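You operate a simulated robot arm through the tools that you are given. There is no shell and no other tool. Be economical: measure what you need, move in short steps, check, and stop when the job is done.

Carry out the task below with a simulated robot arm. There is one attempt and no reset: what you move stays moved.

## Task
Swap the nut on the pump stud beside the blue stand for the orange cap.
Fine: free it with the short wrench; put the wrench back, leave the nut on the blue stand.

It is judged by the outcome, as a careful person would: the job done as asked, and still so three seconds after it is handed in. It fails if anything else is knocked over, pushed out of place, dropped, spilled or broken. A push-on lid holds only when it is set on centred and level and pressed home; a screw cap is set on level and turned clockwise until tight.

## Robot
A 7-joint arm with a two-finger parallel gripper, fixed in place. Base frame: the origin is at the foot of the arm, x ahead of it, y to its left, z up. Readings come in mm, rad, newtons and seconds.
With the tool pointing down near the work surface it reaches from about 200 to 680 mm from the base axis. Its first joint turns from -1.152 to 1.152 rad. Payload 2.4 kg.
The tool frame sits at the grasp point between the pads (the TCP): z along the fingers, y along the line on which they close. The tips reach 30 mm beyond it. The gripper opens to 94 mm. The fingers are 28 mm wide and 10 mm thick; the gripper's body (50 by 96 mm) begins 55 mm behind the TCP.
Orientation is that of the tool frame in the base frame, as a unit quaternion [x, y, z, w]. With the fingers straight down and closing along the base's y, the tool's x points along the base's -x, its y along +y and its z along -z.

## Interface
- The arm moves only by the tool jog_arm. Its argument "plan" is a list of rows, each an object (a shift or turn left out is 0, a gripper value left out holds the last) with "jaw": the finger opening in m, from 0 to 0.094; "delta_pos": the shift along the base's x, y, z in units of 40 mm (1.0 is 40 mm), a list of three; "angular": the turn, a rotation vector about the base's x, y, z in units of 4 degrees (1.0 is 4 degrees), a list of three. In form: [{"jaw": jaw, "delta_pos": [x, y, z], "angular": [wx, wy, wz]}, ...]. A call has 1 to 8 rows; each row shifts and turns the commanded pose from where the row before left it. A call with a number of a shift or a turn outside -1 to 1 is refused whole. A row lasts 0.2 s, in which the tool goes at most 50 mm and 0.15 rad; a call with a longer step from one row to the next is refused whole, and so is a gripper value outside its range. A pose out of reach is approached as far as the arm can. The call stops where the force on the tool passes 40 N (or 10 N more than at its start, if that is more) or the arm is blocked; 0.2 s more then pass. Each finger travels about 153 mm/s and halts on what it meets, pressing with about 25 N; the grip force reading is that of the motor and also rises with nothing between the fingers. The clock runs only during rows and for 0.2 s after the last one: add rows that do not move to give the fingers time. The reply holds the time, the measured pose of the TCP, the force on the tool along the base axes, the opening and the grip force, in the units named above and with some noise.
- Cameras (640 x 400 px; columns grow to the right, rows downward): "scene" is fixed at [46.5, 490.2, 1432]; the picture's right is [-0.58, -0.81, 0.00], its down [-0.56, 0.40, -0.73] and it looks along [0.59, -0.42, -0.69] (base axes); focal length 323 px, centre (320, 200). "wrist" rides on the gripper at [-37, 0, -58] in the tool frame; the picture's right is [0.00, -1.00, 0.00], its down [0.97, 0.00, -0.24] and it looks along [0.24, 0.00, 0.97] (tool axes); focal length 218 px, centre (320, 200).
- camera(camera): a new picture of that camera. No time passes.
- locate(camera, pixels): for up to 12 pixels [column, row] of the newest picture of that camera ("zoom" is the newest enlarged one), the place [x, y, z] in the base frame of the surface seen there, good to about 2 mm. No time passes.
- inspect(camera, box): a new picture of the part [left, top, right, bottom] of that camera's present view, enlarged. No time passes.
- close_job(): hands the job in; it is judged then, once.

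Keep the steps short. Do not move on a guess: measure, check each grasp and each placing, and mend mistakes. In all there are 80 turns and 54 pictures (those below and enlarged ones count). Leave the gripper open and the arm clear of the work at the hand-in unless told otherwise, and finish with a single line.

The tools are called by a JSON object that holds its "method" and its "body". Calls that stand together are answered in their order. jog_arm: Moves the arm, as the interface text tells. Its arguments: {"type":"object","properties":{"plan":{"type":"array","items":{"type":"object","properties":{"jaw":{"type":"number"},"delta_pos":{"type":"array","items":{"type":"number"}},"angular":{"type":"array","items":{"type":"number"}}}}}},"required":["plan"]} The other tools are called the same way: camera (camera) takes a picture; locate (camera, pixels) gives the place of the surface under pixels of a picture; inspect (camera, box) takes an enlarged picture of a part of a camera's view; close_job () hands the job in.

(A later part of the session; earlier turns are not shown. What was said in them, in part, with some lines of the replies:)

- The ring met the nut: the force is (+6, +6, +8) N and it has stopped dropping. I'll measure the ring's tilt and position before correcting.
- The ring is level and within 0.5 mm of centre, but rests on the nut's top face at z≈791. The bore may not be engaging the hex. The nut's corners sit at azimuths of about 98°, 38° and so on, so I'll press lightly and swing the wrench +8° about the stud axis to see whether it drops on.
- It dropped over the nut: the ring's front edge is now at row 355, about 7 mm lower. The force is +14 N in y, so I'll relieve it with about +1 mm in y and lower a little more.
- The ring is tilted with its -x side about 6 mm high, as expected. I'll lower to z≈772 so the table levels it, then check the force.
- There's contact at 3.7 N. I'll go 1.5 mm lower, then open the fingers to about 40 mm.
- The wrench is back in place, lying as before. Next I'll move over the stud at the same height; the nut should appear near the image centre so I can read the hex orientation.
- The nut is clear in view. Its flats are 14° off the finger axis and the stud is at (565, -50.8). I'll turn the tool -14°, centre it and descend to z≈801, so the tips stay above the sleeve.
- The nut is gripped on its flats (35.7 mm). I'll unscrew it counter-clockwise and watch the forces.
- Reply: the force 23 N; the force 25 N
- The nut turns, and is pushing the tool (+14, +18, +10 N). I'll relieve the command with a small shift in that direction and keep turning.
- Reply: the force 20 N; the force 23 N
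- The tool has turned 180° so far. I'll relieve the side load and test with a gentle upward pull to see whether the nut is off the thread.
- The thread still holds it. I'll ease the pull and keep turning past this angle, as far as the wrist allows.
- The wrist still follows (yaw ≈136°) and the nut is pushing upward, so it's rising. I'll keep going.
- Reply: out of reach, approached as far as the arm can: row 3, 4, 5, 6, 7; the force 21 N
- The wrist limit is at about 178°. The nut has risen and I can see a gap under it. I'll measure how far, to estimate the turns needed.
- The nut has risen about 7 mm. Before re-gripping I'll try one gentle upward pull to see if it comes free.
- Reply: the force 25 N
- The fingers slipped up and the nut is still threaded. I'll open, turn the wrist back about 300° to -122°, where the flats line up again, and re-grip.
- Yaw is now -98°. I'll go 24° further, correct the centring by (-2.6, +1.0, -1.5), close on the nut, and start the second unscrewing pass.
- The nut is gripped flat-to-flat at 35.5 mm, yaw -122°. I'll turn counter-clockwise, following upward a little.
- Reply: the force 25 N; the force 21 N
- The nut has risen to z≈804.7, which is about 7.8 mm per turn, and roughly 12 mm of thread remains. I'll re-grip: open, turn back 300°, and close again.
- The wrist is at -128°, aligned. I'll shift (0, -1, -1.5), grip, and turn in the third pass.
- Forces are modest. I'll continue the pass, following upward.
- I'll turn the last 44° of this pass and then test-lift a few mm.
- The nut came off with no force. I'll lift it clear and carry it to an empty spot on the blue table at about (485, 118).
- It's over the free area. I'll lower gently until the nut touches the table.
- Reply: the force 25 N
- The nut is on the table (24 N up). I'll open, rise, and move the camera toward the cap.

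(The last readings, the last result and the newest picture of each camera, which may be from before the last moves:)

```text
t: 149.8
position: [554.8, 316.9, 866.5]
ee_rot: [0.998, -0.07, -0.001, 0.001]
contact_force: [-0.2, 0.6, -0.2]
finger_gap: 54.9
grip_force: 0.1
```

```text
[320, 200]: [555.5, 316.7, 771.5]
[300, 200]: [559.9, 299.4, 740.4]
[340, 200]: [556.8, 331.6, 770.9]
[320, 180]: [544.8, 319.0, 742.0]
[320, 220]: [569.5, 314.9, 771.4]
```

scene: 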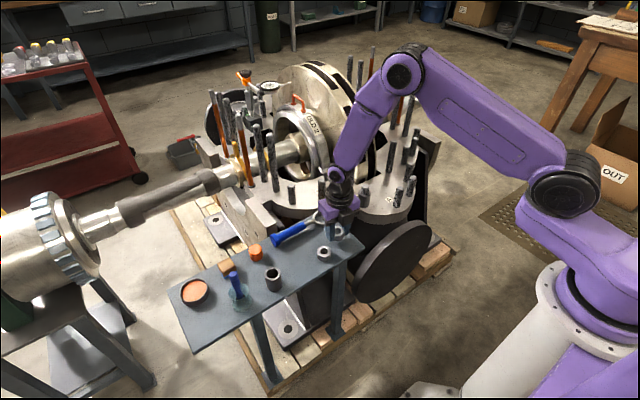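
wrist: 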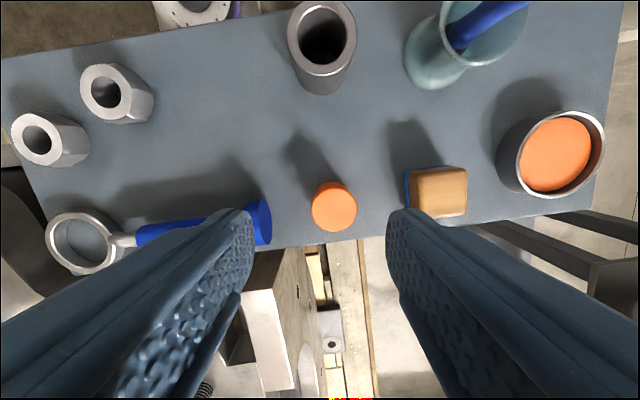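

Both nuts stand on the table and the wrench is at rest. The cap's centre computes to (563, 326), with its top at z 771. I'll shift (+8, +9) and descend to z≈774 around the cap.

{"method": "jog_arm", "body": {"plan": [{"delta_pos": [0.2, 0.228, 0]}, {"delta_pos": [0, 0, -0.5]}, {"delta_pos": [0, 0, -0.5]}, {"delta_pos": [0, 0, -0.5]}, {"delta_pos": [0, 0, -0.5]}, {"delta_pos": [0, 0, -0.3]}, {}, {}]}}

{"method": "jog_arm", "body": {"plan": [{"jaw": 0.04}, {"jaw": 0.025}, {}, {}]}}

{"method": "inspect", "body": {"camera": "scene", "box": [220, 220, 300, 270]}}

```text
t: 151.6
position: [562.9, 326.3, 775.4]
ee_rot: [0.998, -0.07, -0.001, 0.001]
contact_force: [0.5, 0.3, 0.0]
finger_gap: 55.1
grip_force: 0.0
```

```text
t: 152.6
position: [564.0, 324.8, 774.3]
ee_rot: [0.998, -0.07, -0.001, 0.001]
contact_force: [-0.1, -0.1, -0.3]
finger_gap: 32.4
grip_force: 24.9
```

```text
8.00 times, centred on (260, 245) of scene
```

zoom: 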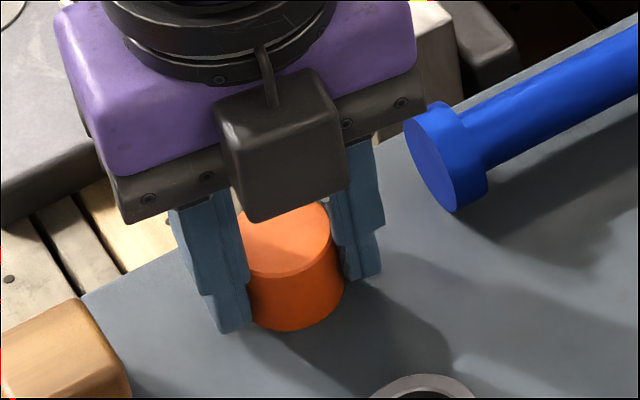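

The cap is gripped (32.4 mm). I'll lift it and carry it along -y to above the stud, cap bottom near z 833.

{"method": "jog_arm", "body": {"plan": [{"delta_pos": [0, 0, 0.4]}, {"delta_pos": [0, 0, 0.7]}, {"delta_pos": [0, 0, 0.7]}, {"delta_pos": [0, 0, 0.6]}, {}]}}

{"method": "jog_arm", "body": {"plan": [{"delta_pos": [0.005, -0.94, 0]}, {"delta_pos": [0.005, -0.94, 0]}, {"delta_pos": [0.005, -0.94, 0]}, {"delta_pos": [0.005, -0.94, 0]}, {"delta_pos": [0.005, -0.94, 0]}, {"delta_pos": [0.005, -0.94, 0]}]}}

{"method": "jog_arm", "body": {"plan": [{"delta_pos": [0.005, -0.94, 0]}, {"delta_pos": [0.005, -0.94, 0]}, {"delta_pos": [0.005, -0.94, 0]}, {"delta_pos": [0.005, -0.94, -0.2]}, {}, {}, {}]}}

{"method": "inspect", "body": {"camera": "scene", "box": [334, 160, 398, 200]}}

{"method": "locate", "body": {"camera": "zoom", "pixels": [[320, 240], [320, 150], [300, 130], [340, 130], [320, 180], [330, 200], [310, 200]]}}

```text
t: 153.8
position: [564.1, 324.4, 869.9]
ee_rot: [0.998, -0.07, -0.002, 0.001]
contact_force: [0.6, 0.2, -0.1]
finger_gap: 32.4
grip_force: 24.9
```

```text
t: 155.2
position: [564.7, 99.1, 869.8]
ee_rot: [0.998, -0.069, 0.0, 0.002]
contact_force: [0.5, 0.2, -0.1]
finger_gap: 32.4
grip_force: 24.9
```

```text
t: 156.8
position: [565.9, -51.5, 860.5]
ee_rot: [0.998, -0.07, -0.001, 0.0]
contact_force: [-0.3, -0.8, 0.0]
finger_gap: 32.2
grip_force: 25.1
```

```text
10.00 times, centred on (366, 180) of scene
```

zoom: 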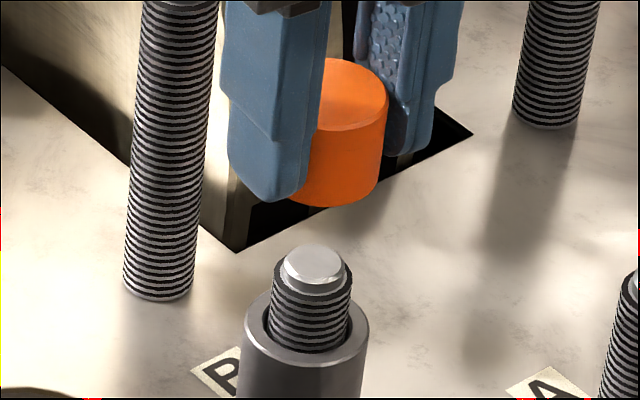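

```text
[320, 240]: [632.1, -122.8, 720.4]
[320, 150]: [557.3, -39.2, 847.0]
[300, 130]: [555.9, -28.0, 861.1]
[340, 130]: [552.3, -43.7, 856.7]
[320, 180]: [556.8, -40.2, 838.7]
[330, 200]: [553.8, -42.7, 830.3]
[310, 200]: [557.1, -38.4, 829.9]
```

I'll check the cap's centre relative to the tool with the wrist camera.

{"method": "inspect", "body": {"camera": "wrist", "box": [240, 200, 400, 300]}}

{"method": "locate", "body": {"camera": "zoom", "pixels": [[320, 100], [320, 200], [320, 300], [320, 150], [320, 250], [320, 50], [320, 20], [320, 350]]}}

```text
4.00 times, centred on (320, 250) of wrist
```

zoom: 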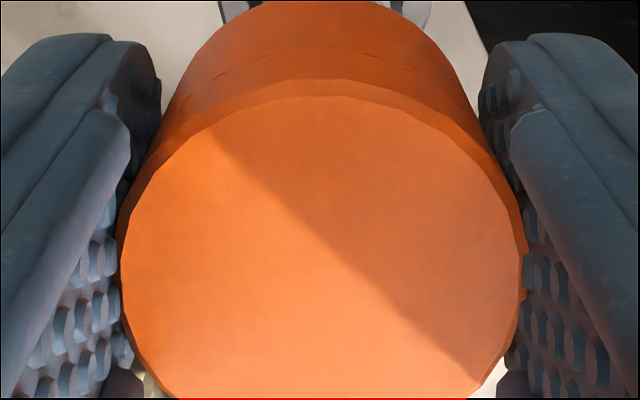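

```text
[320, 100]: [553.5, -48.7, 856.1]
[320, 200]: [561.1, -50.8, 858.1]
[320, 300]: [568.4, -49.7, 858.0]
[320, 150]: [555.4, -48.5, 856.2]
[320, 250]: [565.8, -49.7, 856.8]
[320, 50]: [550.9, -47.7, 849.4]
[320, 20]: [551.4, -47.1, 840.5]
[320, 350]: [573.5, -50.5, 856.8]
```

The cap sits about 2.3 mm +x of the stud axis, and both cameras agree. I'll shift (-2.4, -0.2) mm and lower until it's just over the stud, then touch gently.

{"method": "jog_arm", "body": {"plan": [{"delta_pos": [-0.06, -0.005, 0]}, {"delta_pos": [0, 0, -0.3]}, {"delta_pos": [0, 0, -0.3]}, {}, {}]}}

{"method": "inspect", "body": {"camera": "scene", "box": [334, 165, 398, 205]}}

{"method": "locate", "body": {"camera": "zoom", "pixels": [[320, 220], [320, 240], [330, 250], [340, 230], [335, 215]]}}

```text
t: 158.0
position: [563.3, -52.2, 838.2]
ee_rot: [0.998, -0.071, 0.0, 0.002]
contact_force: [-0.1, -0.4, -0.5]
finger_gap: 32.1
grip_force: 24.9
```

```text
10.00 times, centred on (366, 185) of scene
```

zoom: 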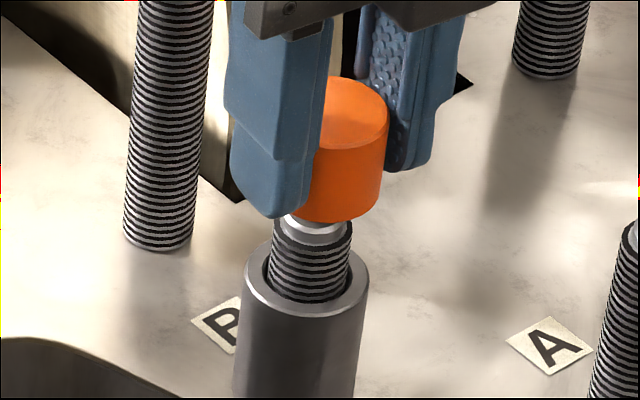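

```text
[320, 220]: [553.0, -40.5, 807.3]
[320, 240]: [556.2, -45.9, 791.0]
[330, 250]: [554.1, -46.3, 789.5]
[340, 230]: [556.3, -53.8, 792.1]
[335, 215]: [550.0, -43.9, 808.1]
```

The cap's centre now works out at (565, -51), on the axis. I'll lower to contact.

{"method": "jog_arm", "body": {"plan": [{"delta_pos": [0, 0, -0.06]}, {"delta_pos": [0, 0, -0.06]}, {}, {}]}}

{"method": "jog_arm", "body": {"plan": [{"delta_pos": [0, 0, -0.04]}, {}, {}]}}

```text
t: 159.0
position: [562.5, -51.6, 832.4]
ee_rot: [0.998, -0.069, -0.001, 0.001]
contact_force: [0.2, 0.6, -0.6]
finger_gap: 32.3
grip_force: 25.3
```

```text
t: 159.8
position: [562.8, -52.2, 832.4]
ee_rot: [0.998, -0.071, -0.001, 0.0]
contact_force: [0.2, -0.1, -0.6]
finger_gap: 32.4
grip_force: 24.5
```

{"method": "jog_arm", "body": {"plan": [{"delta_pos": [0, 0, -0.05]}, {}, {}]}}

{"method": "jog_arm", "body": {"plan": [{"delta_pos": [0, 0, -0.04]}, {}, {}]}}

```text
t: 160.6
position: [563.6, -51.2, 829.8]
ee_rot: [0.998, -0.07, -0.001, 0.001]
contact_force: [-0.2, -0.1, -0.6]
finger_gap: 32.4
grip_force: 25.4
```

```text
t: 161.4
position: [563.2, -51.7, 827.2]
ee_rot: [0.998, -0.07, -0.001, 0.001]
contact_force: [1.0, 0.6, 0.2]
finger_gap: 32.3
grip_force: 24.8
```

{"method": "jog_arm", "body": {"plan": [{"delta_pos": [0, 0, -0.03]}, {}, {}]}}

{"method": "jog_arm", "body": {"plan": [{"delta_pos": [0, 0, -0.02]}, {}, {}]}}

```text
t: 162.2
position: [563.6, -51.2, 825.6]
ee_rot: [0.998, -0.07, 0.0, 0.001]
contact_force: [-0.6, 0.3, 1.0]
finger_gap: 32.2
grip_force: 24.9
```

```text
t: 163.0
position: [562.9, -51.6, 826.2]
ee_rot: [0.998, -0.069, 0.0, 0.001]
contact_force: [0.7, -0.1, 0.0]
finger_gap: 32.2
grip_force: 24.7
```

There's still no contact and the cap is slipping over the stud end. I'll continue slowly.

{"method": "jog_arm", "body": {"plan": [{"delta_pos": [0, 0, -0.04]}, {"delta_pos": [0, 0, -0.04]}, {}, {}]}}

{"method": "inspect", "body": {"camera": "scene", "box": [334, 165, 398, 205]}}

```text
t: 164.0
position: [563.9, -52.1, 823.1]
ee_rot: [0.998, -0.07, 0.0, 0.001]
contact_force: [-3.3, -1.4, 16.7]
finger_gap: 32.1
grip_force: 25.6
```

```text
10.00 times, centred on (366, 185) of scene
```

zoom: 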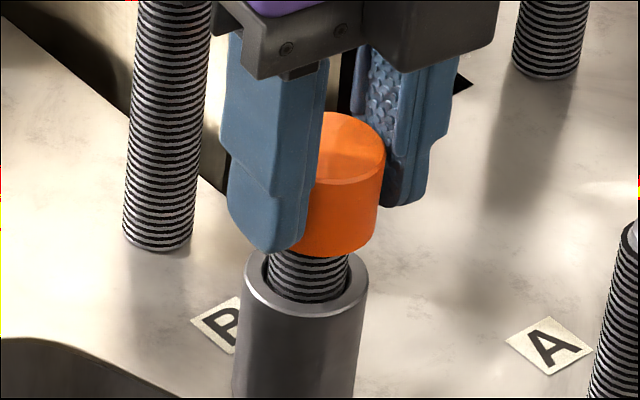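

Thread contact: 16.7 N, with the cap level and about 9 mm over the stud. Now I'll turn it clockwise, following down.

{"method": "jog_arm", "body": {"plan": [{"delta_pos": [0, 0, -0.002], "angular": [0, 0, -1]}, {"delta_pos": [0, 0, -0.002], "angular": [0, 0, -1]}, {"delta_pos": [0, 0, -0.002], "angular": [0, 0, -1]}, {"delta_pos": [0, 0, -0.002], "angular": [0, 0, -1]}, {"delta_pos": [0, 0, -0.002], "angular": [0, 0, -1]}, {"delta_pos": [0, 0, -0.002], "angular": [0, 0, -1]}, {"delta_pos": [0, 0, -0.002], "angular": [0, 0, -1]}, {"delta_pos": [0, 0, -0.002], "angular": [0, 0, -1]}]}}

{"method": "jog_arm", "body": {"plan": [{"delta_pos": [0, 0, -0.002], "angular": [0, 0, -1]}, {"delta_pos": [0, 0, -0.002], "angular": [0, 0, -1]}, {"delta_pos": [0, 0, -0.002], "angular": [0, 0, -1]}, {"delta_pos": [0, 0, -0.002], "angular": [0, 0, -1]}, {"delta_pos": [0, 0, -0.002], "angular": [0, 0, -1]}, {"delta_pos": [0, 0, -0.002], "angular": [0, 0, -1]}, {"delta_pos": [0, 0, -0.002], "angular": [0, 0, -1]}, {"delta_pos": [0, 0, -0.002], "angular": [0, 0, -1]}]}}

{"method": "jog_arm", "body": {"plan": [{"delta_pos": [0, 0, -0.002], "angular": [0, 0, -1]}, {"delta_pos": [0, 0, -0.002], "angular": [0, 0, -1]}, {"delta_pos": [0, 0, -0.002], "angular": [0, 0, -1]}, {"delta_pos": [0, 0, -0.002], "angular": [0, 0, -1]}, {"delta_pos": [0, 0, -0.002], "angular": [0, 0, -1]}, {"delta_pos": [0, 0, -0.002], "angular": [0, 0, -1]}, {"delta_pos": [0, 0, -0.002], "angular": [0, 0, -1]}, {"delta_pos": [0, 0, -0.002], "angular": [0, 0, -1]}]}}

```text
t: 165.8
position: [563.1, -50.6, 821.6]
ee_rot: [0.94, -0.342, 0.0, 0.001]
contact_force: [3.3, 12.7, -0.7]
finger_gap: 32.2
grip_force: 25.0
```

```text
t: 167.6
position: [562.9, -51.3, 821.6]
ee_rot: [0.809, -0.587, 0.0, 0.0]
contact_force: [8.6, 17.8, -0.3]
finger_gap: 32.1
grip_force: 24.3
```

```text
t: 169.4
position: [562.5, -51.1, 820.3]
ee_rot: [-0.615, 0.789, 0.001, 0.0]
contact_force: [10.4, 10.1, 2.7]
finger_gap: 32.3
grip_force: 25.2
```

The cap is threading on and drawing down. The side force fits the cap's small offset in the grip, so I'll steer the tool around that offset as I continue.

{"method": "jog_arm", "body": {"plan": [{"delta_pos": [0.03, 0.025, -0.002], "angular": [0, 0, -1]}, {"delta_pos": [0, 0, -0.002], "angular": [0, 0, -1]}, {"delta_pos": [0.003, -0.003, -0.002], "angular": [0, 0, -1]}, {"delta_pos": [0.003, -0.003, -0.002], "angular": [0, 0, -1]}, {"delta_pos": [0.003, -0.003, -0.002], "angular": [0, 0, -1]}, {"delta_pos": [0.003, -0.003, -0.002], "angular": [0, 0, -1]}, {"delta_pos": [0, -0.003, -0.002], "angular": [0, 0, -1]}, {"delta_pos": [0, -0.003, -0.002], "angular": [0, 0, -1]}]}}

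{"method": "jog_arm", "body": {"plan": [{"delta_pos": [0.001, -0.002, -0.002], "angular": [0, 0, -1]}, {"delta_pos": [0.001, -0.002, -0.002], "angular": [0, 0, -1]}, {"delta_pos": [0.001, -0.002, -0.002], "angular": [0, 0, -1]}, {"delta_pos": [0.001, -0.002, -0.002], "angular": [0, 0, -1]}, {"delta_pos": [0.001, -0.002, -0.002], "angular": [0, 0, -1]}, {"delta_pos": [0.001, -0.002, -0.002], "angular": [0, 0, -1]}, {"delta_pos": [0.001, -0.002, -0.002], "angular": [0, 0, -1]}, {"delta_pos": [0.001, -0.002, -0.002], "angular": [0, 0, -1]}]}}

{"method": "jog_arm", "body": {"plan": [{"delta_pos": [0, -0.002, -0.002], "angular": [0, 0, -1]}, {"delta_pos": [0, -0.002, -0.002], "angular": [0, 0, -1]}, {"delta_pos": [0, -0.002, -0.002], "angular": [0, 0, -1]}, {"delta_pos": [0, -0.002, -0.002], "angular": [0, 0, -1]}, {"delta_pos": [0, -0.002, -0.002], "angular": [0, 0, -1]}, {"delta_pos": [0, -0.001, -0.002], "angular": [0, 0, -1]}, {"delta_pos": [0, -0.001, -0.002], "angular": [0, 0, -1]}, {"delta_pos": [0, -0.001, -0.002], "angular": [0, 0, -1]}]}}

```text
t: 171.2
position: [564.6, -52.3, 819.2]
ee_rot: [-0.373, 0.928, 0.001, -0.001]
contact_force: [-1.2, -1.0, -0.1]
finger_gap: 32.4
grip_force: 25.5
```

```text
t: 173.0
position: [564.1, -51.4, 818.9]
ee_rot: [-0.104, 0.995, 0.001, -0.001]
contact_force: [-8.6, 3.9, -2.0]
finger_gap: 32.3
grip_force: 24.9
```

```text
t: 174.8
position: [562.9, -51.3, 818.9]
ee_rot: [0.173, 0.985, 0.001, 0.0]
contact_force: [-8.5, 19.0, -1.9]
finger_gap: 32.4
grip_force: 24.9
5 turns are left
```

I have 5 turns left, so I'll batch this. I'll finish the pass to -128°, open, turn the wrist back 300°, re-grip on centre, and drive a full clockwise pass while following down.

{"method": "jog_arm", "body": {"plan": [{"delta_pos": [-0.015, 0.03, -0.0022], "angular": [0, 0, -1]}, {"delta_pos": [0, 0, -0.0022], "angular": [0, 0, -1]}, {"delta_pos": [0, 0, -0.0022], "angular": [0, 0, -1]}, {"delta_pos": [0, 0, -0.0022], "angular": [0, 0, -1]}, {"delta_pos": [0, 0, -0.0022], "angular": [0, 0, -1]}, {"delta_pos": [0, 0, -0.0022], "angular": [0, 0, -1]}, {"delta_pos": [0, 0, -0.0022], "angular": [0, 0, -1]}, {"delta_pos": [0, 0, -0.0022], "angular": [0, 0, -1]}]}}

{"method": "jog_arm", "body": {"plan": [{"delta_pos": [0, 0, -0.0022], "angular": [0, 0, -1]}, {"delta_pos": [0, 0, -0.0022], "angular": [0, 0, -1]}, {"delta_pos": [0, 0, -0.0022], "angular": [0, 0, -1]}, {"delta_pos": [0, 0, -0.0022], "angular": [0, 0, -1]}, {"delta_pos": [0, 0, -0.0022], "angular": [0, 0, -1]}, {"delta_pos": [0, 0, -0.0022], "angular": [0, 0, -1]}, {"delta_pos": [0, 0, -0.0022], "angular": [0, 0, -1]}, {"delta_pos": [0, 0, -0.0022], "angular": [0, 0, -1]}]}}

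{"method": "jog_arm", "body": {"plan": [{"delta_pos": [0, 0, -0.0022], "angular": [0, 0, -1]}, {"delta_pos": [0, 0, -0.0022], "angular": [0, 0, -1]}, {"delta_pos": [0, 0, -0.0022], "angular": [0, 0, -1]}, {"delta_pos": [0, 0, -0.0022], "angular": [0, 0, -1]}, {"delta_pos": [0, 0, -0.0022], "angular": [0, 0, -1]}, {"delta_pos": [0, 0, -0.0022], "angular": [0, 0, -1]}, {"delta_pos": [0, 0, -0.0022], "angular": [0, 0, -1]}, {"delta_pos": [0, 0, -0.0022], "angular": [0, 0, -1]}]}}

{"method": "jog_arm", "body": {"plan": [{"delta_pos": [0, 0, -0.0022], "angular": [0, 0, -1]}, {"delta_pos": [0, 0, -0.0022], "angular": [0, 0, -1]}, {"delta_pos": [0, 0, -0.0022], "angular": [0, 0, -1]}, {"jaw": 0.052}, {"delta_pos": [0.0125, 0.01, 0]}, {}]}}

{"method": "jog_arm", "body": {"plan": [{"angular": [0, 0, 1]}, {"angular": [0, 0, 1]}, {"angular": [0, 0, 1]}, {"angular": [0, 0, 1]}, {"angular": [0, 0, 1]}, {"angular": [0, 0, 1]}, {"angular": [0, 0, 1]}, {"angular": [0, 0, 1]}]}}

{"method": "jog_arm", "body": {"plan": [{"angular": [0, 0, 1]}, {"angular": [0, 0, 1]}, {"angular": [0, 0, 1]}, {"angular": [0, 0, 1]}, {"angular": [0, 0, 1]}, {"angular": [0, 0, 1]}, {"angular": [0, 0, 1]}, {"angular": [0, 0, 1]}]}}

{"method": "jog_arm", "body": {"plan": [{"angular": [0, 0, 1]}, {"angular": [0, 0, 1]}, {"angular": [0, 0, 1]}, {"angular": [0, 0, 1]}, {"angular": [0, 0, 1]}, {"angular": [0, 0, 1]}, {"angular": [0, 0, 1]}, {"angular": [0, 0, 1]}]}}

{"method": "jog_arm", "body": {"plan": [{"angular": [0, 0, 1]}, {"angular": [0, 0, 1]}, {"angular": [0, 0, 1]}, {"angular": [0, 0, 1]}, {"angular": [0, 0, 1]}, {"angular": [0, 0, 1]}, {"angular": [0, 0, 1]}, {"angular": [0, 0, 1]}]}}

{"method": "jog_arm", "body": {"plan": [{"angular": [0, 0, 1]}, {"angular": [0, 0, 1]}, {"angular": [0, 0, 1]}, {"angular": [0, 0, 1]}, {"angular": [0, 0, 1]}, {"angular": [0, 0, 1]}, {"angular": [0, 0, 1]}, {"angular": [0, 0, 1]}]}}

{"method": "jog_arm", "body": {"plan": [{"angular": [0, 0, 1]}, {"angular": [0, 0, 1]}, {"angular": [0, 0, 1]}, {"angular": [0, 0, 1]}, {"angular": [0, 0, 1]}, {"angular": [0, 0, 1]}, {"angular": [0, 0, 1]}, {"angular": [0, 0, 1]}]}}

{"method": "jog_arm", "body": {"plan": [{"angular": [0, 0, 1]}, {"angular": [0, 0, 1]}, {"angular": [0, 0, 1]}, {"angular": [0, 0, 1]}, {"angular": [0, 0, 1]}, {"angular": [0, 0, 1]}, {"angular": [0, 0, 1]}, {"angular": [0, 0, 1]}]}}

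{"method": "jog_arm", "body": {"plan": [{"angular": [0, 0, 1]}, {"angular": [0, 0, 1]}, {"angular": [0, 0, 1]}, {"angular": [0, 0, 1]}, {"angular": [0, 0, 1]}, {"angular": [0, 0, 1]}, {"angular": [0, 0, 1]}, {"angular": [0, 0, 1]}]}}

{"method": "jog_arm", "body": {"plan": [{"angular": [0, 0, 1]}, {"angular": [0, 0, 1]}, {"angular": [0, 0, 1]}, {"angular": [0, 0, 1]}, {"angular": [0, 0, 1]}, {"angular": [0, 0, 1]}, {"angular": [0, 0, 1]}, {"angular": [0, 0, 1]}]}}

{"method": "jog_arm", "body": {"plan": [{"jaw": 0.025}, {}, {}, {}]}}

{"method": "jog_arm", "body": {"plan": [{"delta_pos": [0, 0, -0.0022], "angular": [0, 0, -1]}, {"delta_pos": [0, 0, -0.0022], "angular": [0, 0, -1]}, {"delta_pos": [0, 0, -0.0022], "angular": [0, 0, -1]}, {"delta_pos": [0, 0, -0.0022], "angular": [0, 0, -1]}, {"delta_pos": [0, 0, -0.0022], "angular": [0, 0, -1]}, {"delta_pos": [0, 0, -0.0022], "angular": [0, 0, -1]}, {"delta_pos": [0, 0, -0.0022], "angular": [0, 0, -1]}, {"delta_pos": [0, 0, -0.0022], "angular": [0, 0, -1]}]}}

{"method": "jog_arm", "body": {"plan": [{"delta_pos": [0, 0, -0.0022], "angular": [0, 0, -1]}, {"delta_pos": [0, 0, -0.0022], "angular": [0, 0, -1]}, {"delta_pos": [0, 0, -0.0022], "angular": [0, 0, -1]}, {"delta_pos": [0, 0, -0.0022], "angular": [0, 0, -1]}, {"delta_pos": [0, 0, -0.0022], "angular": [0, 0, -1]}, {"delta_pos": [0, 0, -0.0022], "angular": [0, 0, -1]}, {"delta_pos": [0, 0, -0.0022], "angular": [0, 0, -1]}, {"delta_pos": [0, 0, -0.0022], "angular": [0, 0, -1]}]}}

{"method": "jog_arm", "body": {"plan": [{"delta_pos": [0, 0, -0.0022], "angular": [0, 0, -1]}, {"delta_pos": [0, 0, -0.0022], "angular": [0, 0, -1]}, {"delta_pos": [0, 0, -0.0022], "angular": [0, 0, -1]}, {"delta_pos": [0, 0, -0.0022], "angular": [0, 0, -1]}, {"delta_pos": [0, 0, -0.0022], "angular": [0, 0, -1]}, {"delta_pos": [0, 0, -0.0022], "angular": [0, 0, -1]}, {"delta_pos": [0, 0, -0.0022], "angular": [0, 0, -1]}, {"delta_pos": [0, 0, -0.0022], "angular": [0, 0, -1]}]}}

{"method": "jog_arm", "body": {"plan": [{"delta_pos": [0, 0, -0.0022], "angular": [0, 0, -1]}, {"delta_pos": [0, 0, -0.0022], "angular": [0, 0, -1]}, {"delta_pos": [0, 0, -0.0022], "angular": [0, 0, -1]}, {"delta_pos": [0, 0, -0.0022], "angular": [0, 0, -1]}, {"delta_pos": [0, 0, -0.0022], "angular": [0, 0, -1]}, {"delta_pos": [0, 0, -0.0022], "angular": [0, 0, -1]}, {"delta_pos": [0, 0, -0.0022], "angular": [0, 0, -1]}, {"delta_pos": [0, 0, -0.0022], "angular": [0, 0, -1]}]}}

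{"method": "inspect", "body": {"camera": "scene", "box": [334, 165, 398, 205]}}

{"method": "locate", "body": {"camera": "zoom", "pixels": [[340, 160], [340, 180], [340, 200], [330, 230], [330, 250], [330, 270], [340, 290], [300, 285]]}}

```text
t: 176.6
position: [563.2, -50.6, 817.8]
ee_rot: [0.439, 0.899, 0.0, 0.002]
contact_force: [0.3, 17.8, 0.4]
finger_gap: 32.3
grip_force: 25.0
```

```text
t: 178.4
position: [563.4, -51.5, 816.1]
ee_rot: [0.669, 0.743, 0.0, 0.001]
contact_force: [3.3, 16.1, -0.6]
finger_gap: 32.6
grip_force: 24.8
```

```text
t: 180.2
position: [563.8, -52.7, 815.6]
ee_rot: [0.848, 0.53, -0.001, 0.001]
contact_force: [2.8, 8.8, 0.4]
finger_gap: 32.1
grip_force: 24.8
```

```text
t: 181.6
position: [564.0, -51.0, 815.6]
ee_rot: [0.899, 0.438, 0.0, 0.001]
contact_force: [-0.6, -1.1, 0.2]
finger_gap: 52.0
grip_force: 0.0
```

```text
t: 183.4
position: [563.0, -51.8, 814.9]
ee_rot: [0.742, 0.671, 0.001, 0.001]
contact_force: [-0.1, 0.1, -0.3]
finger_gap: 52.1
grip_force: 0.1
```

```text
t: 185.2
position: [563.8, -51.7, 816.9]
ee_rot: [0.53, 0.848, 0.0, 0.001]
contact_force: [0.4, 1.1, -0.4]
finger_gap: 51.9
grip_force: 0.0
```

```text
t: 187.0
position: [562.7, -50.9, 816.1]
ee_rot: [0.275, 0.961, 0.0, 0.002]
contact_force: [0.4, 0.7, -0.2]
finger_gap: 52.0
grip_force: 0.0
```

```text
t: 188.8
position: [563.5, -50.8, 814.4]
ee_rot: [-0.002, 1.0, 0.001, 0.0]
contact_force: [-0.1, 0.2, 0.6]
finger_gap: 52.1
grip_force: 0.1
```

```text
t: 190.6
position: [563.8, -50.6, 815.8]
ee_rot: [-0.276, 0.961, 0.001, 0.0]
contact_force: [0.0, 0.2, 0.3]
finger_gap: 52.0
grip_force: 0.1
```

```text
t: 192.4
position: [563.9, -52.0, 816.1]
ee_rot: [-0.531, 0.847, 0.001, 0.0]
contact_force: [-0.4, 0.6, -0.3]
finger_gap: 52.1
grip_force: 0.1
```

```text
t: 194.2
position: [563.0, -49.9, 815.8]
ee_rot: [0.743, -0.669, -0.001, 0.0]
contact_force: [-0.3, 0.7, -0.3]
finger_gap: 51.7
grip_force: 0.0
```

```text
t: 196.0
position: [563.6, -51.9, 816.4]
ee_rot: [0.899, -0.437, -0.002, 0.001]
contact_force: [-0.7, -0.1, -0.2]
finger_gap: 51.8
grip_force: 0.0
```

```text
t: 197.8
position: [564.0, -50.5, 815.6]
ee_rot: [0.985, -0.172, -0.001, 0.001]
contact_force: [-1.1, 0.4, 0.3]
finger_gap: 51.9
grip_force: 0.0
```

```text
t: 198.8
position: [563.6, -49.4, 814.2]
ee_rot: [0.985, -0.172, 0.0, 0.0]
contact_force: [4.8, 11.3, -1.1]
finger_gap: 32.1
grip_force: 24.7
```

```text
t: 200.6
position: [565.2, -50.2, 814.9]
ee_rot: [0.899, -0.438, 0.001, 0.001]
contact_force: [10.4, 16.2, 1.7]
finger_gap: 32.3
grip_force: 24.7
```

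```text
t: 202.4
position: [565.2, -52.8, 813.8]
ee_rot: [0.742, -0.671, 0.0, -0.001]
contact_force: [13.8, 5.0, 1.8]
finger_gap: 32.5
grip_force: 25.3
```

```text
t: 204.2
position: [564.1, -52.1, 812.7]
ee_rot: [-0.529, 0.849, 0.001, 0.001]
contact_force: [13.0, -1.9, -1.8]
finger_gap: 32.4
grip_force: 24.8
```

```text
t: 206.0
position: [562.5, -51.6, 812.2]
ee_rot: [-0.276, 0.961, 0.0, -0.002]
contact_force: [-0.6, 0.2, -1.5]
finger_gap: 32.4
grip_force: 25.8
```

```text
10.00 times, centred on (366, 185) of scene
```

zoom: 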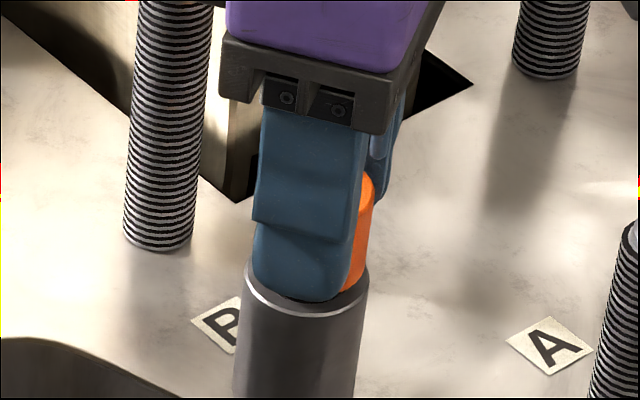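

```text
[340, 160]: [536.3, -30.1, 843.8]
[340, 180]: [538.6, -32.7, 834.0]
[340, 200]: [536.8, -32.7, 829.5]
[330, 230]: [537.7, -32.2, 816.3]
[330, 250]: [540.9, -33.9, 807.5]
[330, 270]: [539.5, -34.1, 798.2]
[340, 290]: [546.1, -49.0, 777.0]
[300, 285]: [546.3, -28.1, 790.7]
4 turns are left
```

The cap is close to the sleeve, with about 5 mm left. In this batch I'll finish the pass, re-grip centred, and do another clockwise pass that should bring it tight.

{"method": "jog_arm", "body": {"plan": [{"delta_pos": [0, 0, -0.0022], "angular": [0, 0, -1]}, {"delta_pos": [0, 0, -0.0022], "angular": [0, 0, -1]}, {"delta_pos": [0, 0, -0.0022], "angular": [0, 0, -1]}, {"delta_pos": [0, 0, -0.0022], "angular": [0, 0, -1]}, {"delta_pos": [0, 0, -0.0022], "angular": [0, 0, -1]}, {"delta_pos": [0, 0, -0.0022], "angular": [0, 0, -1]}, {"delta_pos": [0, 0, -0.0022], "angular": [0, 0, -1]}, {"delta_pos": [0, 0, -0.0022], "angular": [0, 0, -1]}]}}

{"method": "jog_arm", "body": {"plan": [{"delta_pos": [0, 0, -0.0022], "angular": [0, 0, -1]}, {"delta_pos": [0, 0, -0.0022], "angular": [0, 0, -1]}, {"delta_pos": [0, 0, -0.0022], "angular": [0, 0, -1]}, {"delta_pos": [0, 0, -0.0022], "angular": [0, 0, -1]}, {"delta_pos": [0, 0, -0.0022], "angular": [0, 0, -1]}, {"delta_pos": [0, 0, -0.0022], "angular": [0, 0, -1]}, {"delta_pos": [0, 0, -0.0022], "angular": [0, 0, -1]}, {"delta_pos": [0, 0, -0.0022], "angular": [0, 0, -1]}]}}

{"method": "jog_arm", "body": {"plan": [{"delta_pos": [0, 0, -0.0022], "angular": [0, 0, -1]}, {"delta_pos": [0, 0, -0.0022], "angular": [0, 0, -1]}, {"delta_pos": [0, 0, -0.0022], "angular": [0, 0, -1]}, {"delta_pos": [0, 0, -0.0022], "angular": [0, 0, -1]}, {"delta_pos": [0, 0, -0.0022], "angular": [0, 0, -1]}, {"delta_pos": [0, 0, -0.0022], "angular": [0, 0, -1]}, {"delta_pos": [0, 0, -0.0022], "angular": [0, 0, -1]}, {"delta_pos": [0, 0, -0.0022], "angular": [0, 0, -1]}]}}

{"method": "jog_arm", "body": {"plan": [{"delta_pos": [0, 0, -0.0022], "angular": [0, 0, -1]}, {"delta_pos": [0, 0, -0.0022], "angular": [0, 0, -1]}, {"delta_pos": [0, 0, -0.0022], "angular": [0, 0, -1]}, {"delta_pos": [0, 0, -0.0022], "angular": [0, 0, -1]}, {"delta_pos": [0, 0, -0.0022], "angular": [0, 0, -1]}, {"delta_pos": [0, 0, -0.0022], "angular": [0, 0, -1]}, {"delta_pos": [0, 0, -0.0022], "angular": [0, 0, -1]}, {"delta_pos": [0, 0, -0.0022], "angular": [0, 0, -1]}]}}

{"method": "jog_arm", "body": {"plan": [{"delta_pos": [0, 0, -0.0022], "angular": [0, 0, -1]}, {"delta_pos": [0, 0, -0.0022], "angular": [0, 0, -1]}, {"delta_pos": [0, 0, -0.0022], "angular": [0, 0, -1]}, {"delta_pos": [0, 0, -0.0022], "angular": [0, 0, -1]}, {"jaw": 0.052}, {"delta_pos": [0.03, 0.01, 0]}, {}]}}

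{"method": "jog_arm", "body": {"plan": [{"angular": [0, 0, 1]}, {"angular": [0, 0, 1]}, {"angular": [0, 0, 1]}, {"angular": [0, 0, 1]}, {"angular": [0, 0, 1]}, {"angular": [0, 0, 1]}, {"angular": [0, 0, 1]}, {"angular": [0, 0, 1]}]}}

{"method": "jog_arm", "body": {"plan": [{"angular": [0, 0, 1]}, {"angular": [0, 0, 1]}, {"angular": [0, 0, 1]}, {"angular": [0, 0, 1]}, {"angular": [0, 0, 1]}, {"angular": [0, 0, 1]}, {"angular": [0, 0, 1]}, {"angular": [0, 0, 1]}]}}

{"method": "jog_arm", "body": {"plan": [{"angular": [0, 0, 1]}, {"angular": [0, 0, 1]}, {"angular": [0, 0, 1]}, {"angular": [0, 0, 1]}, {"angular": [0, 0, 1]}, {"angular": [0, 0, 1]}, {"angular": [0, 0, 1]}, {"angular": [0, 0, 1]}]}}

{"method": "jog_arm", "body": {"plan": [{"angular": [0, 0, 1]}, {"angular": [0, 0, 1]}, {"angular": [0, 0, 1]}, {"angular": [0, 0, 1]}, {"angular": [0, 0, 1]}, {"angular": [0, 0, 1]}, {"angular": [0, 0, 1]}, {"angular": [0, 0, 1]}]}}

{"method": "jog_arm", "body": {"plan": [{"angular": [0, 0, 1]}, {"angular": [0, 0, 1]}, {"angular": [0, 0, 1]}, {"angular": [0, 0, 1]}, {"angular": [0, 0, 1]}, {"angular": [0, 0, 1]}, {"angular": [0, 0, 1]}, {"angular": [0, 0, 1]}]}}

{"method": "jog_arm", "body": {"plan": [{"angular": [0, 0, 1]}, {"angular": [0, 0, 1]}, {"angular": [0, 0, 1]}, {"angular": [0, 0, 1]}, {"angular": [0, 0, 1]}, {"angular": [0, 0, 1]}, {"angular": [0, 0, 1]}, {"angular": [0, 0, 1]}]}}

{"method": "jog_arm", "body": {"plan": [{"angular": [0, 0, 1]}, {"angular": [0, 0, 1]}, {"angular": [0, 0, 1]}, {"angular": [0, 0, 1]}, {"angular": [0, 0, 1]}, {"angular": [0, 0, 1]}, {"angular": [0, 0, 1]}, {"angular": [0, 0, 1]}]}}

{"method": "jog_arm", "body": {"plan": [{"angular": [0, 0, 1]}, {"angular": [0, 0, 1]}, {"angular": [0, 0, 1]}, {"angular": [0, 0, 1]}, {"angular": [0, 0, 1]}, {"angular": [0, 0, 1]}, {"angular": [0, 0, 1]}, {"angular": [0, 0, 1]}]}}

{"method": "jog_arm", "body": {"plan": [{"angular": [0, 0, 1]}, {"angular": [0, 0, 1]}, {"angular": [0, 0, 1]}, {"angular": [0, 0, 1]}, {"angular": [0, 0, 1]}, {"angular": [0, 0, 1]}, {"angular": [0, 0, 1]}, {"angular": [0, 0, 1]}]}}

{"method": "jog_arm", "body": {"plan": [{}, {"jaw": 0.025}, {}, {}, {}]}}

{"method": "jog_arm", "body": {"plan": [{"delta_pos": [0, 0, -0.0022], "angular": [0, 0, -1]}, {"delta_pos": [0, 0, -0.0022], "angular": [0, 0, -1]}, {"delta_pos": [0, 0, -0.0022], "angular": [0, 0, -1]}, {"delta_pos": [0, 0, -0.0022], "angular": [0, 0, -1]}, {"delta_pos": [0, 0, -0.0022], "angular": [0, 0, -1]}, {"delta_pos": [0, 0, -0.0022], "angular": [0, 0, -1]}, {"delta_pos": [0, 0, -0.0022], "angular": [0, 0, -1]}, {"delta_pos": [0, 0, -0.0022], "angular": [0, 0, -1]}]}}

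{"method": "jog_arm", "body": {"plan": [{"delta_pos": [0, 0, -0.0022], "angular": [0, 0, -1]}, {"delta_pos": [0, 0, -0.0022], "angular": [0, 0, -1]}, {"delta_pos": [0, 0, -0.0022], "angular": [0, 0, -1]}, {"delta_pos": [0, 0, -0.0022], "angular": [0, 0, -1]}, {"delta_pos": [0, 0, -0.0022], "angular": [0, 0, -1]}, {"delta_pos": [0, 0, -0.0022], "angular": [0, 0, -1]}, {"delta_pos": [0, 0, -0.0022], "angular": [0, 0, -1]}, {"delta_pos": [0, 0, -0.0022], "angular": [0, 0, -1]}]}}

{"method": "jog_arm", "body": {"plan": [{"delta_pos": [0, 0, -0.0022], "angular": [0, 0, -1]}, {"delta_pos": [0, 0, -0.0022], "angular": [0, 0, -1]}, {"delta_pos": [0, 0, -0.0022], "angular": [0, 0, -1]}, {"delta_pos": [0, 0, -0.0022], "angular": [0, 0, -1]}, {"delta_pos": [0, 0, -0.0022], "angular": [0, 0, -1]}, {"delta_pos": [0, 0, -0.0022], "angular": [0, 0, -1]}, {"delta_pos": [0, 0, -0.0022], "angular": [0, 0, -1]}, {"delta_pos": [0, 0, -0.0022], "angular": [0, 0, -1]}]}}

{"method": "jog_arm", "body": {"plan": [{"delta_pos": [0, 0, -0.0022], "angular": [0, 0, -1]}, {"delta_pos": [0, 0, -0.0022], "angular": [0, 0, -1]}, {"delta_pos": [0, 0, -0.0022], "angular": [0, 0, -1]}, {"delta_pos": [0, 0, -0.0022], "angular": [0, 0, -1]}, {"delta_pos": [0, 0, -0.0022], "angular": [0, 0, -1]}, {"delta_pos": [0, 0, -0.0022], "angular": [0, 0, -1]}, {"delta_pos": [0, 0, -0.0022], "angular": [0, 0, -1]}, {"delta_pos": [0, 0, -0.0022], "angular": [0, 0, -1]}]}}

{"method": "jog_arm", "body": {"plan": [{"angular": [0, 0, -1]}, {"angular": [0, 0, -1]}, {"angular": [0, 0, -1]}, {"angular": [0, 0, -1]}, {"angular": [0, 0, -1]}, {"angular": [0, 0, -1]}, {"angular": [0, 0, -1]}, {"angular": [0, 0, -1]}]}}

{"method": "jog_arm", "body": {"plan": [{"angular": [0, 0, -1]}, {"angular": [0, 0, -1]}, {"angular": [0, 0, -1]}, {"angular": [0, 0, -1]}, {"angular": [0, 0, -1]}, {"angular": [0, 0, -1]}, {"angular": [0, 0, -1]}, {"angular": [0, 0, -1]}]}}

{"method": "inspect", "body": {"camera": "scene", "box": [334, 165, 398, 205]}}

```text
t: 207.8
position: [564.5, -50.8, 810.8]
ee_rot: [-0.001, 1.0, 0.0, 0.0]
contact_force: [-4.9, 11.3, 0.5]
finger_gap: 32.7
grip_force: 25.2
```

```text
t: 209.6
position: [565.3, -49.8, 810.8]
ee_rot: [0.274, 0.962, 0.0, 0.002]
contact_force: [3.6, 20.1, 3.0]
finger_gap: 32.2
grip_force: 24.6
```

```text
t: 211.4
position: [564.8, -51.2, 810.4]
ee_rot: [0.53, 0.848, 0.0, 0.002]
contact_force: [14.6, 16.7, 1.2]
finger_gap: 32.4
grip_force: 25.5
```

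```text
t: 213.2
position: [565.9, -52.0, 809.5]
ee_rot: [0.743, 0.669, 0.001, 0.002]
contact_force: [15.1, 3.4, 4.4]
finger_gap: 32.6
grip_force: 25.1
```

```text
t: 214.8
position: [565.2, -51.6, 808.7]
ee_rot: [0.829, 0.559, 0.0, 0.0]
contact_force: [0.8, 0.0, -0.4]
finger_gap: 52.4
grip_force: 0.0
```

```text
t: 216.6
position: [564.0, -50.0, 808.4]
ee_rot: [0.642, 0.767, 0.0, 0.001]
contact_force: [0.0, 0.6, -0.5]
finger_gap: 52.0
grip_force: 0.0
```

```text
t: 218.4
position: [565.6, -50.6, 808.0]
ee_rot: [0.406, 0.914, 0.0, 0.001]
contact_force: [1.0, -0.4, 0.2]
finger_gap: 52.1
grip_force: 0.0
```

```text
t: 220.2
position: [565.6, -51.2, 807.8]
ee_rot: [0.138, 0.99, 0.001, 0.001]
contact_force: [0.2, 0.2, -0.7]
finger_gap: 51.9
grip_force: 0.0
```

```text
t: 222.0
position: [565.4, -51.1, 808.6]
ee_rot: [-0.14, 0.99, 0.001, 0.001]
contact_force: [-1.0, -0.2, -0.3]
finger_gap: 51.9
grip_force: 0.1
```

```text
t: 223.8
position: [565.2, -51.3, 809.5]
ee_rot: [-0.407, 0.913, 0.001, 0.0]
contact_force: [0.4, 0.4, 0.2]
finger_gap: 52.2
grip_force: 0.1
```

```text
t: 225.6
position: [565.0, -51.4, 809.4]
ee_rot: [-0.643, 0.766, 0.001, -0.001]
contact_force: [0.0, 0.3, 0.0]
finger_gap: 51.9
grip_force: 0.0
```

```text
t: 227.4
position: [565.1, -50.9, 809.3]
ee_rot: [0.83, -0.558, -0.001, 0.0]
contact_force: [-0.2, 0.1, -0.1]
finger_gap: 52.1
grip_force: 0.2
```

```text
t: 229.2
position: [564.3, -50.2, 808.3]
ee_rot: [0.951, -0.308, -0.001, 0.001]
contact_force: [-0.5, -0.8, 0.2]
finger_gap: 52.3
grip_force: 0.0
```

```text
t: 231.0
position: [564.8, -49.9, 809.3]
ee_rot: [0.999, -0.034, -0.001, 0.001]
contact_force: [-0.3, -0.1, 0.4]
finger_gap: 52.1
grip_force: 0.0
```

```text
t: 232.2
position: [564.4, -49.9, 808.7]
ee_rot: [0.999, -0.035, -0.001, 0.001]
contact_force: [-0.9, 7.1, 1.3]
finger_gap: 32.2
grip_force: 24.7
```

```text
t: 234.0
position: [563.9, -49.4, 809.1]
ee_rot: [0.951, -0.31, 0.0, 0.0]
contact_force: [1.5, 7.7, 0.0]
finger_gap: 32.1
grip_force: 25.5
```

```text
t: 235.8
position: [566.0, -50.6, 806.8]
ee_rot: [0.829, -0.56, -0.001, 0.001]
contact_force: [7.1, 3.7, -0.3]
finger_gap: 31.9
grip_force: 24.5
```

```text
t: 237.6
position: [565.5, -52.2, 807.3]
ee_rot: [-0.642, 0.767, 0.001, 0.0]
contact_force: [1.0, 0.1, -0.8]
finger_gap: 32.6
grip_force: 24.9
```

```text
t: 239.4
position: [564.4, -49.5, 805.9]
ee_rot: [-0.406, 0.914, 0.002, -0.001]
contact_force: [-7.8, 3.7, -1.2]
finger_gap: 32.3
grip_force: 25.4
```

```text
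t: 241.2
position: [565.3, -50.2, 806.0]
ee_rot: [-0.139, 0.99, 0.001, 0.0]
contact_force: [-7.9, 11.6, 3.0]
finger_gap: 32.3
grip_force: 24.7
```

```text
t: 243.0
position: [566.6, -50.6, 805.0]
ee_rot: [0.139, 0.99, 0.001, 0.002]
contact_force: [-1.5, 17.2, 4.2]
finger_gap: 32.3
grip_force: 24.7
```

```text
10.00 times, centred on (366, 185) of scene
3 turns are left
```

zoom: 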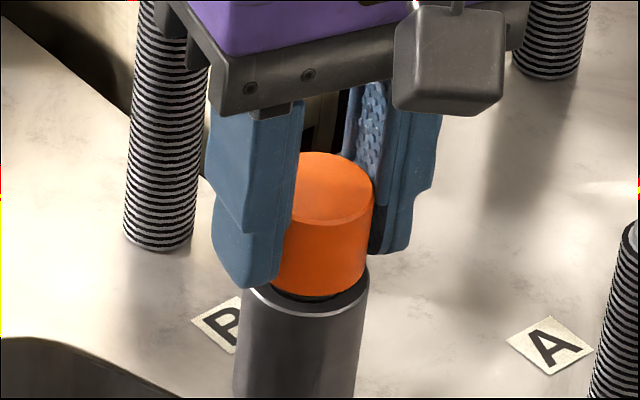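

There's only a 1–2 mm gap left under the cap. I'll finish this pass, re-grip slightly higher so the tips clear the sleeve, and do one more clockwise pass to make it tight, watching the forces.

{"method": "jog_arm", "body": {"plan": [{"delta_pos": [0, 0, -0.0018], "angular": [0, 0, -1]}, {"delta_pos": [0, 0, -0.0018], "angular": [0, 0, -1]}, {"delta_pos": [0, 0, -0.0018], "angular": [0, 0, -1]}, {"delta_pos": [0, 0, -0.0018], "angular": [0, 0, -1]}, {"delta_pos": [0, 0, -0.0018], "angular": [0, 0, -1]}, {"delta_pos": [0, 0, -0.0018], "angular": [0, 0, -1]}, {"delta_pos": [0, 0, -0.0018], "angular": [0, 0, -1]}, {"delta_pos": [0, 0, -0.0018], "angular": [0, 0, -1]}]}}

{"method": "jog_arm", "body": {"plan": [{"delta_pos": [0, 0, -0.0018], "angular": [0, 0, -1]}, {"delta_pos": [0, 0, -0.0018], "angular": [0, 0, -1]}, {"delta_pos": [0, 0, -0.0018], "angular": [0, 0, -1]}, {"delta_pos": [0, 0, -0.0018], "angular": [0, 0, -1]}, {"delta_pos": [0, 0, -0.0018], "angular": [0, 0, -1]}, {"delta_pos": [0, 0, -0.0018], "angular": [0, 0, -1]}, {"delta_pos": [0, 0, -0.0018], "angular": [0, 0, -1]}, {"delta_pos": [0, 0, -0.0018], "angular": [0, 0, -1]}]}}

{"method": "jog_arm", "body": {"plan": [{"delta_pos": [0, 0, -0.0018], "angular": [0, 0, -1]}, {"delta_pos": [0, 0, -0.0018], "angular": [0, 0, -1]}, {"delta_pos": [0, 0, -0.0018], "angular": [0, 0, -1]}, {"delta_pos": [0, 0, -0.0018], "angular": [0, 0, -1]}, {"delta_pos": [0, 0, -0.0018], "angular": [0, 0, -1]}, {"delta_pos": [0, 0, -0.0018], "angular": [0, 0, -1]}, {"delta_pos": [0, 0, -0.0018], "angular": [0, 0, -1]}, {"delta_pos": [0, 0, -0.0018], "angular": [0, 0, -1]}]}}

{"method": "jog_arm", "body": {"plan": [{"angular": [0, 0, -1]}, {"angular": [0, 0, -1]}, {"angular": [0, 0, -1]}, {"angular": [0, 0, -1]}, {"jaw": 0.052}, {}, {"delta_pos": [0, 0, 0.09]}, {}]}}

{"method": "jog_arm", "body": {"plan": [{"angular": [0, 0, 1]}, {"angular": [0, 0, 1]}, {"angular": [0, 0, 1]}, {"angular": [0, 0, 1]}, {"angular": [0, 0, 1]}, {"angular": [0, 0, 1]}, {"angular": [0, 0, 1]}, {"angular": [0, 0, 1]}]}}

{"method": "jog_arm", "body": {"plan": [{"angular": [0, 0, 1]}, {"angular": [0, 0, 1]}, {"angular": [0, 0, 1]}, {"angular": [0, 0, 1]}, {"angular": [0, 0, 1]}, {"angular": [0, 0, 1]}, {"angular": [0, 0, 1]}, {"angular": [0, 0, 1]}]}}

{"method": "jog_arm", "body": {"plan": [{"angular": [0, 0, 1]}, {"angular": [0, 0, 1]}, {"angular": [0, 0, 1]}, {"angular": [0, 0, 1]}, {"angular": [0, 0, 1]}, {"angular": [0, 0, 1]}, {"angular": [0, 0, 1]}, {"angular": [0, 0, 1]}]}}

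{"method": "jog_arm", "body": {"plan": [{"angular": [0, 0, 1]}, {"angular": [0, 0, 1]}, {"angular": [0, 0, 1]}, {"angular": [0, 0, 1]}, {"angular": [0, 0, 1]}, {"angular": [0, 0, 1]}, {"angular": [0, 0, 1]}, {"angular": [0, 0, 1]}]}}

{"method": "jog_arm", "body": {"plan": [{"angular": [0, 0, 1]}, {"angular": [0, 0, 1]}, {"angular": [0, 0, 1]}, {"angular": [0, 0, 1]}, {"angular": [0, 0, 1]}, {"angular": [0, 0, 1]}, {"angular": [0, 0, 1]}, {"angular": [0, 0, 1]}]}}

{"method": "jog_arm", "body": {"plan": [{"angular": [0, 0, 1]}, {"angular": [0, 0, 1]}, {"angular": [0, 0, 1]}, {"angular": [0, 0, 1]}, {"angular": [0, 0, 1]}, {"angular": [0, 0, 1]}, {"angular": [0, 0, 1]}, {"angular": [0, 0, 1]}]}}

{"method": "jog_arm", "body": {"plan": [{"angular": [0, 0, 1]}, {"angular": [0, 0, 1]}, {"angular": [0, 0, 1]}, {"angular": [0, 0, 1]}, {"angular": [0, 0, 1]}, {"angular": [0, 0, 1]}, {"angular": [0, 0, 1]}, {"angular": [0, 0, 1]}]}}

{"method": "jog_arm", "body": {"plan": [{"angular": [0, 0, 1]}, {"angular": [0, 0, 1]}, {"angular": [0, 0, 1]}, {"angular": [0, 0, 1]}, {"angular": [0, 0, 1]}, {"angular": [0, 0, 1]}, {"angular": [0, 0, 1]}, {"angular": [0, 0, 1]}]}}

{"method": "jog_arm", "body": {"plan": [{"angular": [0, 0, 1]}, {"angular": [0, 0, 1]}, {"angular": [0, 0, 1]}, {"angular": [0, 0, 1]}, {}, {"jaw": 0.025}, {}, {}]}}

{"method": "jog_arm", "body": {"plan": [{"delta_pos": [0, 0, -0.0018], "angular": [0, 0, -1]}, {"delta_pos": [0, 0, -0.0018], "angular": [0, 0, -1]}, {"delta_pos": [0, 0, -0.0018], "angular": [0, 0, -1]}, {"delta_pos": [0, 0, -0.0018], "angular": [0, 0, -1]}, {"delta_pos": [0, 0, -0.0018], "angular": [0, 0, -1]}, {"delta_pos": [0, 0, -0.0018], "angular": [0, 0, -1]}, {"delta_pos": [0, 0, -0.0018], "angular": [0, 0, -1]}, {"delta_pos": [0, 0, -0.0018], "angular": [0, 0, -1]}]}}

{"method": "jog_arm", "body": {"plan": [{"delta_pos": [0, 0, -0.0018], "angular": [0, 0, -1]}, {"delta_pos": [0, 0, -0.0018], "angular": [0, 0, -1]}, {"delta_pos": [0, 0, -0.0018], "angular": [0, 0, -1]}, {"delta_pos": [0, 0, -0.0018], "angular": [0, 0, -1]}, {"delta_pos": [0, 0, -0.0018], "angular": [0, 0, -1]}, {"delta_pos": [0, 0, -0.0018], "angular": [0, 0, -1]}, {"delta_pos": [0, 0, -0.0018], "angular": [0, 0, -1]}, {"delta_pos": [0, 0, -0.0018], "angular": [0, 0, -1]}]}}

{"method": "jog_arm", "body": {"plan": [{"delta_pos": [0, 0, -0.0018], "angular": [0, 0, -1]}, {"delta_pos": [0, 0, -0.0018], "angular": [0, 0, -1]}, {"delta_pos": [0, 0, -0.0018], "angular": [0, 0, -1]}, {"delta_pos": [0, 0, -0.0018], "angular": [0, 0, -1]}, {"delta_pos": [0, 0, -0.0018], "angular": [0, 0, -1]}, {"delta_pos": [0, 0, -0.0018], "angular": [0, 0, -1]}, {"delta_pos": [0, 0, -0.0018], "angular": [0, 0, -1]}, {"delta_pos": [0, 0, -0.0018], "angular": [0, 0, -1]}]}}

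{"method": "jog_arm", "body": {"plan": [{"angular": [0, 0, -1]}, {"angular": [0, 0, -1]}, {"angular": [0, 0, -1]}, {"angular": [0, 0, -1]}, {"angular": [0, 0, -1]}, {"angular": [0, 0, -1]}, {"angular": [0, 0, -1]}, {"angular": [0, 0, -1]}]}}

{"method": "jog_arm", "body": {"plan": [{"angular": [0, 0, -1]}, {"angular": [0, 0, -1]}, {"angular": [0, 0, -1]}, {"angular": [0, 0, -1]}, {"angular": [0, 0, -1]}, {"angular": [0, 0, -1]}, {"angular": [0, 0, -1]}, {"angular": [0, 0, -1]}]}}

{"method": "inspect", "body": {"camera": "scene", "box": [334, 165, 398, 205]}}

```text
t: 244.8
position: [565.9, -50.4, 804.3]
ee_rot: [0.407, 0.914, 0.001, 0.002]
contact_force: [7.1, 13.9, 0.8]
finger_gap: 32.6
grip_force: 24.9
```

```text
t: 246.6
position: [565.1, -51.8, 803.4]
ee_rot: [0.643, 0.766, 0.0, 0.001]
contact_force: [7.9, 2.9, 3.6]
finger_gap: 32.1
grip_force: 24.6
```

```text
t: 248.4
position: [564.4, -51.5, 802.8]
ee_rot: [0.83, 0.558, -0.001, 0.001]
contact_force: [0.3, -0.3, -0.5]
finger_gap: 32.3
grip_force: 25.2
```

```text
t: 250.2
position: [564.6, -50.4, 807.0]
ee_rot: [0.899, 0.438, 0.0, 0.0]
contact_force: [0.4, 0.3, -0.7]
finger_gap: 52.3
grip_force: 0.0
```

```text
t: 252.0
position: [566.1, -53.0, 806.7]
ee_rot: [0.743, 0.67, 0.001, 0.001]
contact_force: [-0.4, 0.2, 0.4]
finger_gap: 51.9
grip_force: 0.1
```

```text
t: 253.8
position: [565.5, -51.6, 806.6]
ee_rot: [0.529, 0.849, 0.0, 0.001]
contact_force: [1.1, -0.6, 0.0]
finger_gap: 51.8
grip_force: 0.0
```

```text
t: 255.6
position: [564.9, -51.5, 807.1]
ee_rot: [0.274, 0.962, 0.0, 0.001]
contact_force: [0.4, -0.3, -0.4]
finger_gap: 52.1
grip_force: 0.1
```

```text
t: 257.4
position: [565.6, -49.6, 806.3]
ee_rot: [-0.001, 1.0, 0.001, 0.001]
contact_force: [-0.1, 0.0, -0.1]
finger_gap: 52.1
grip_force: 0.1
```

```text
t: 259.2
position: [565.3, -49.6, 807.1]
ee_rot: [-0.277, 0.961, 0.001, 0.001]
contact_force: [-0.3, 0.0, 0.1]
finger_gap: 51.9
grip_force: 0.0
```

```text
t: 261.0
position: [567.0, -51.8, 807.0]
ee_rot: [-0.531, 0.847, 0.001, 0.0]
contact_force: [0.1, 0.5, 0.6]
finger_gap: 51.8
grip_force: 0.0
```

```text
t: 262.8
position: [565.1, -51.0, 805.4]
ee_rot: [0.744, -0.668, -0.001, 0.0]
contact_force: [-0.5, -0.7, -0.5]
finger_gap: 52.1
grip_force: 0.1
```

```text
t: 264.6
position: [565.0, -50.1, 806.2]
ee_rot: [0.899, -0.438, -0.001, 0.0]
contact_force: [-0.8, -0.3, -0.3]
finger_gap: 51.8
grip_force: 0.1
```

```text
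t: 266.4
position: [565.7, -50.2, 806.4]
ee_rot: [0.951, -0.308, 0.0, 0.0]
contact_force: [2.9, 2.7, -0.1]
finger_gap: 32.1
grip_force: 25.0
```

```text
t: 268.2
position: [562.7, -51.2, 807.7]
ee_rot: [0.829, -0.559, -0.001, 0.001]
contact_force: [6.6, 5.9, -1.7]
finger_gap: 31.9
grip_force: 24.7
```

```text
t: 270.0
position: [564.5, -51.6, 805.0]
ee_rot: [-0.643, 0.766, 0.002, 0.0]
contact_force: [0.6, 0.1, 3.9]
finger_gap: 32.3
grip_force: 25.0
```

```text
t: 271.8
position: [563.9, -51.0, 803.5]
ee_rot: [-0.407, 0.913, 0.001, 0.0]
contact_force: [-3.2, 2.1, -1.3]
finger_gap: 32.5
grip_force: 25.2
```

```text
t: 273.6
position: [564.2, -49.5, 805.8]
ee_rot: [-0.14, 0.99, 0.002, 0.0]
contact_force: [-7.2, 10.3, 1.2]
finger_gap: 32.4
grip_force: 24.8
```

```text
t: 275.4
position: [565.5, -50.2, 804.7]
ee_rot: [0.138, 0.99, 0.0, 0.002]
contact_force: [-0.6, 17.8, 3.7]
finger_gap: 32.5
grip_force: 25.0
```

```text
10.00 times, centred on (366, 185) of scene
2 turns are left
```

zoom: 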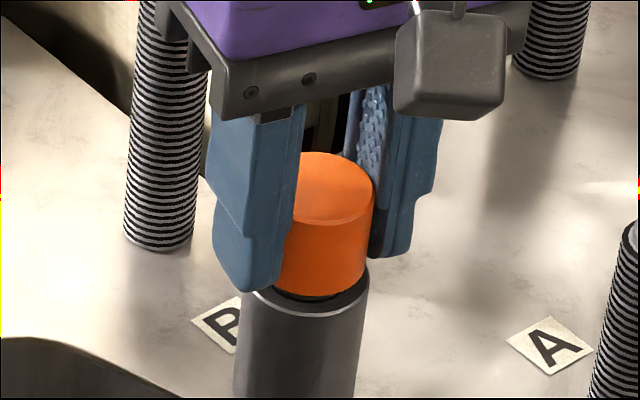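

The cap hasn't moved since the last picture, despite another ~330° of turning. It has bottomed out tight, level and centred, and the fingers now just slip. I'll open, rise straight up and back away, and look once more.

{"method": "jog_arm", "body": {"plan": [{"delta_pos": [0, 0.02, 0]}, {"jaw": 0.045}, {"jaw": 0.06}, {}, {"delta_pos": [0, 0, 0.5]}, {"delta_pos": [0, 0, 0.9]}, {"delta_pos": [0, 0, 0.9]}, {"delta_pos": [0, 0, 0.9]}]}}

{"method": "jog_arm", "body": {"plan": [{"jaw": 0.09, "delta_pos": [-0.9, 0, 0.3]}, {"delta_pos": [-0.9, 0, 0.3]}, {"delta_pos": [-0.9, 0, 0.3]}, {"delta_pos": [-0.9, 0, 0]}, {}, {}]}}

{"method": "inspect", "body": {"camera": "scene", "box": [170, 150, 410, 300]}}

```text
t: 277.2
position: [564.4, -50.9, 932.9]
ee_rot: [0.139, 0.99, 0.001, 0.0]
contact_force: [-0.2, -0.5, 0.7]
finger_gap: 60.1
grip_force: 0.0
```

```text
t: 278.6
position: [420.8, -52.0, 967.3]
ee_rot: [0.139, 0.99, 0.001, 0.001]
contact_force: [-0.5, -0.4, 0.5]
finger_gap: 89.9
grip_force: 0.1
```

```text
2.67 times, centred on (290, 225) of scene
1 turns are left
```

zoom: 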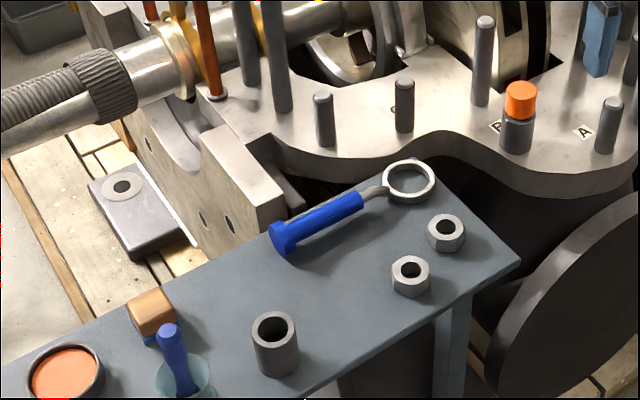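

The orange cap sits level on the stud. The removed nut is on the blue stand, the wrench is back in its place, nothing else has moved, and the gripper is open and clear, so I'm handing in.

{"method": "close_job", "body": {}}

```text
The job is handed in.
```

The nut is off stud B and on the blue stand, the short wrench is back in its place, and the orange cap is screwed down until it would turn no further.
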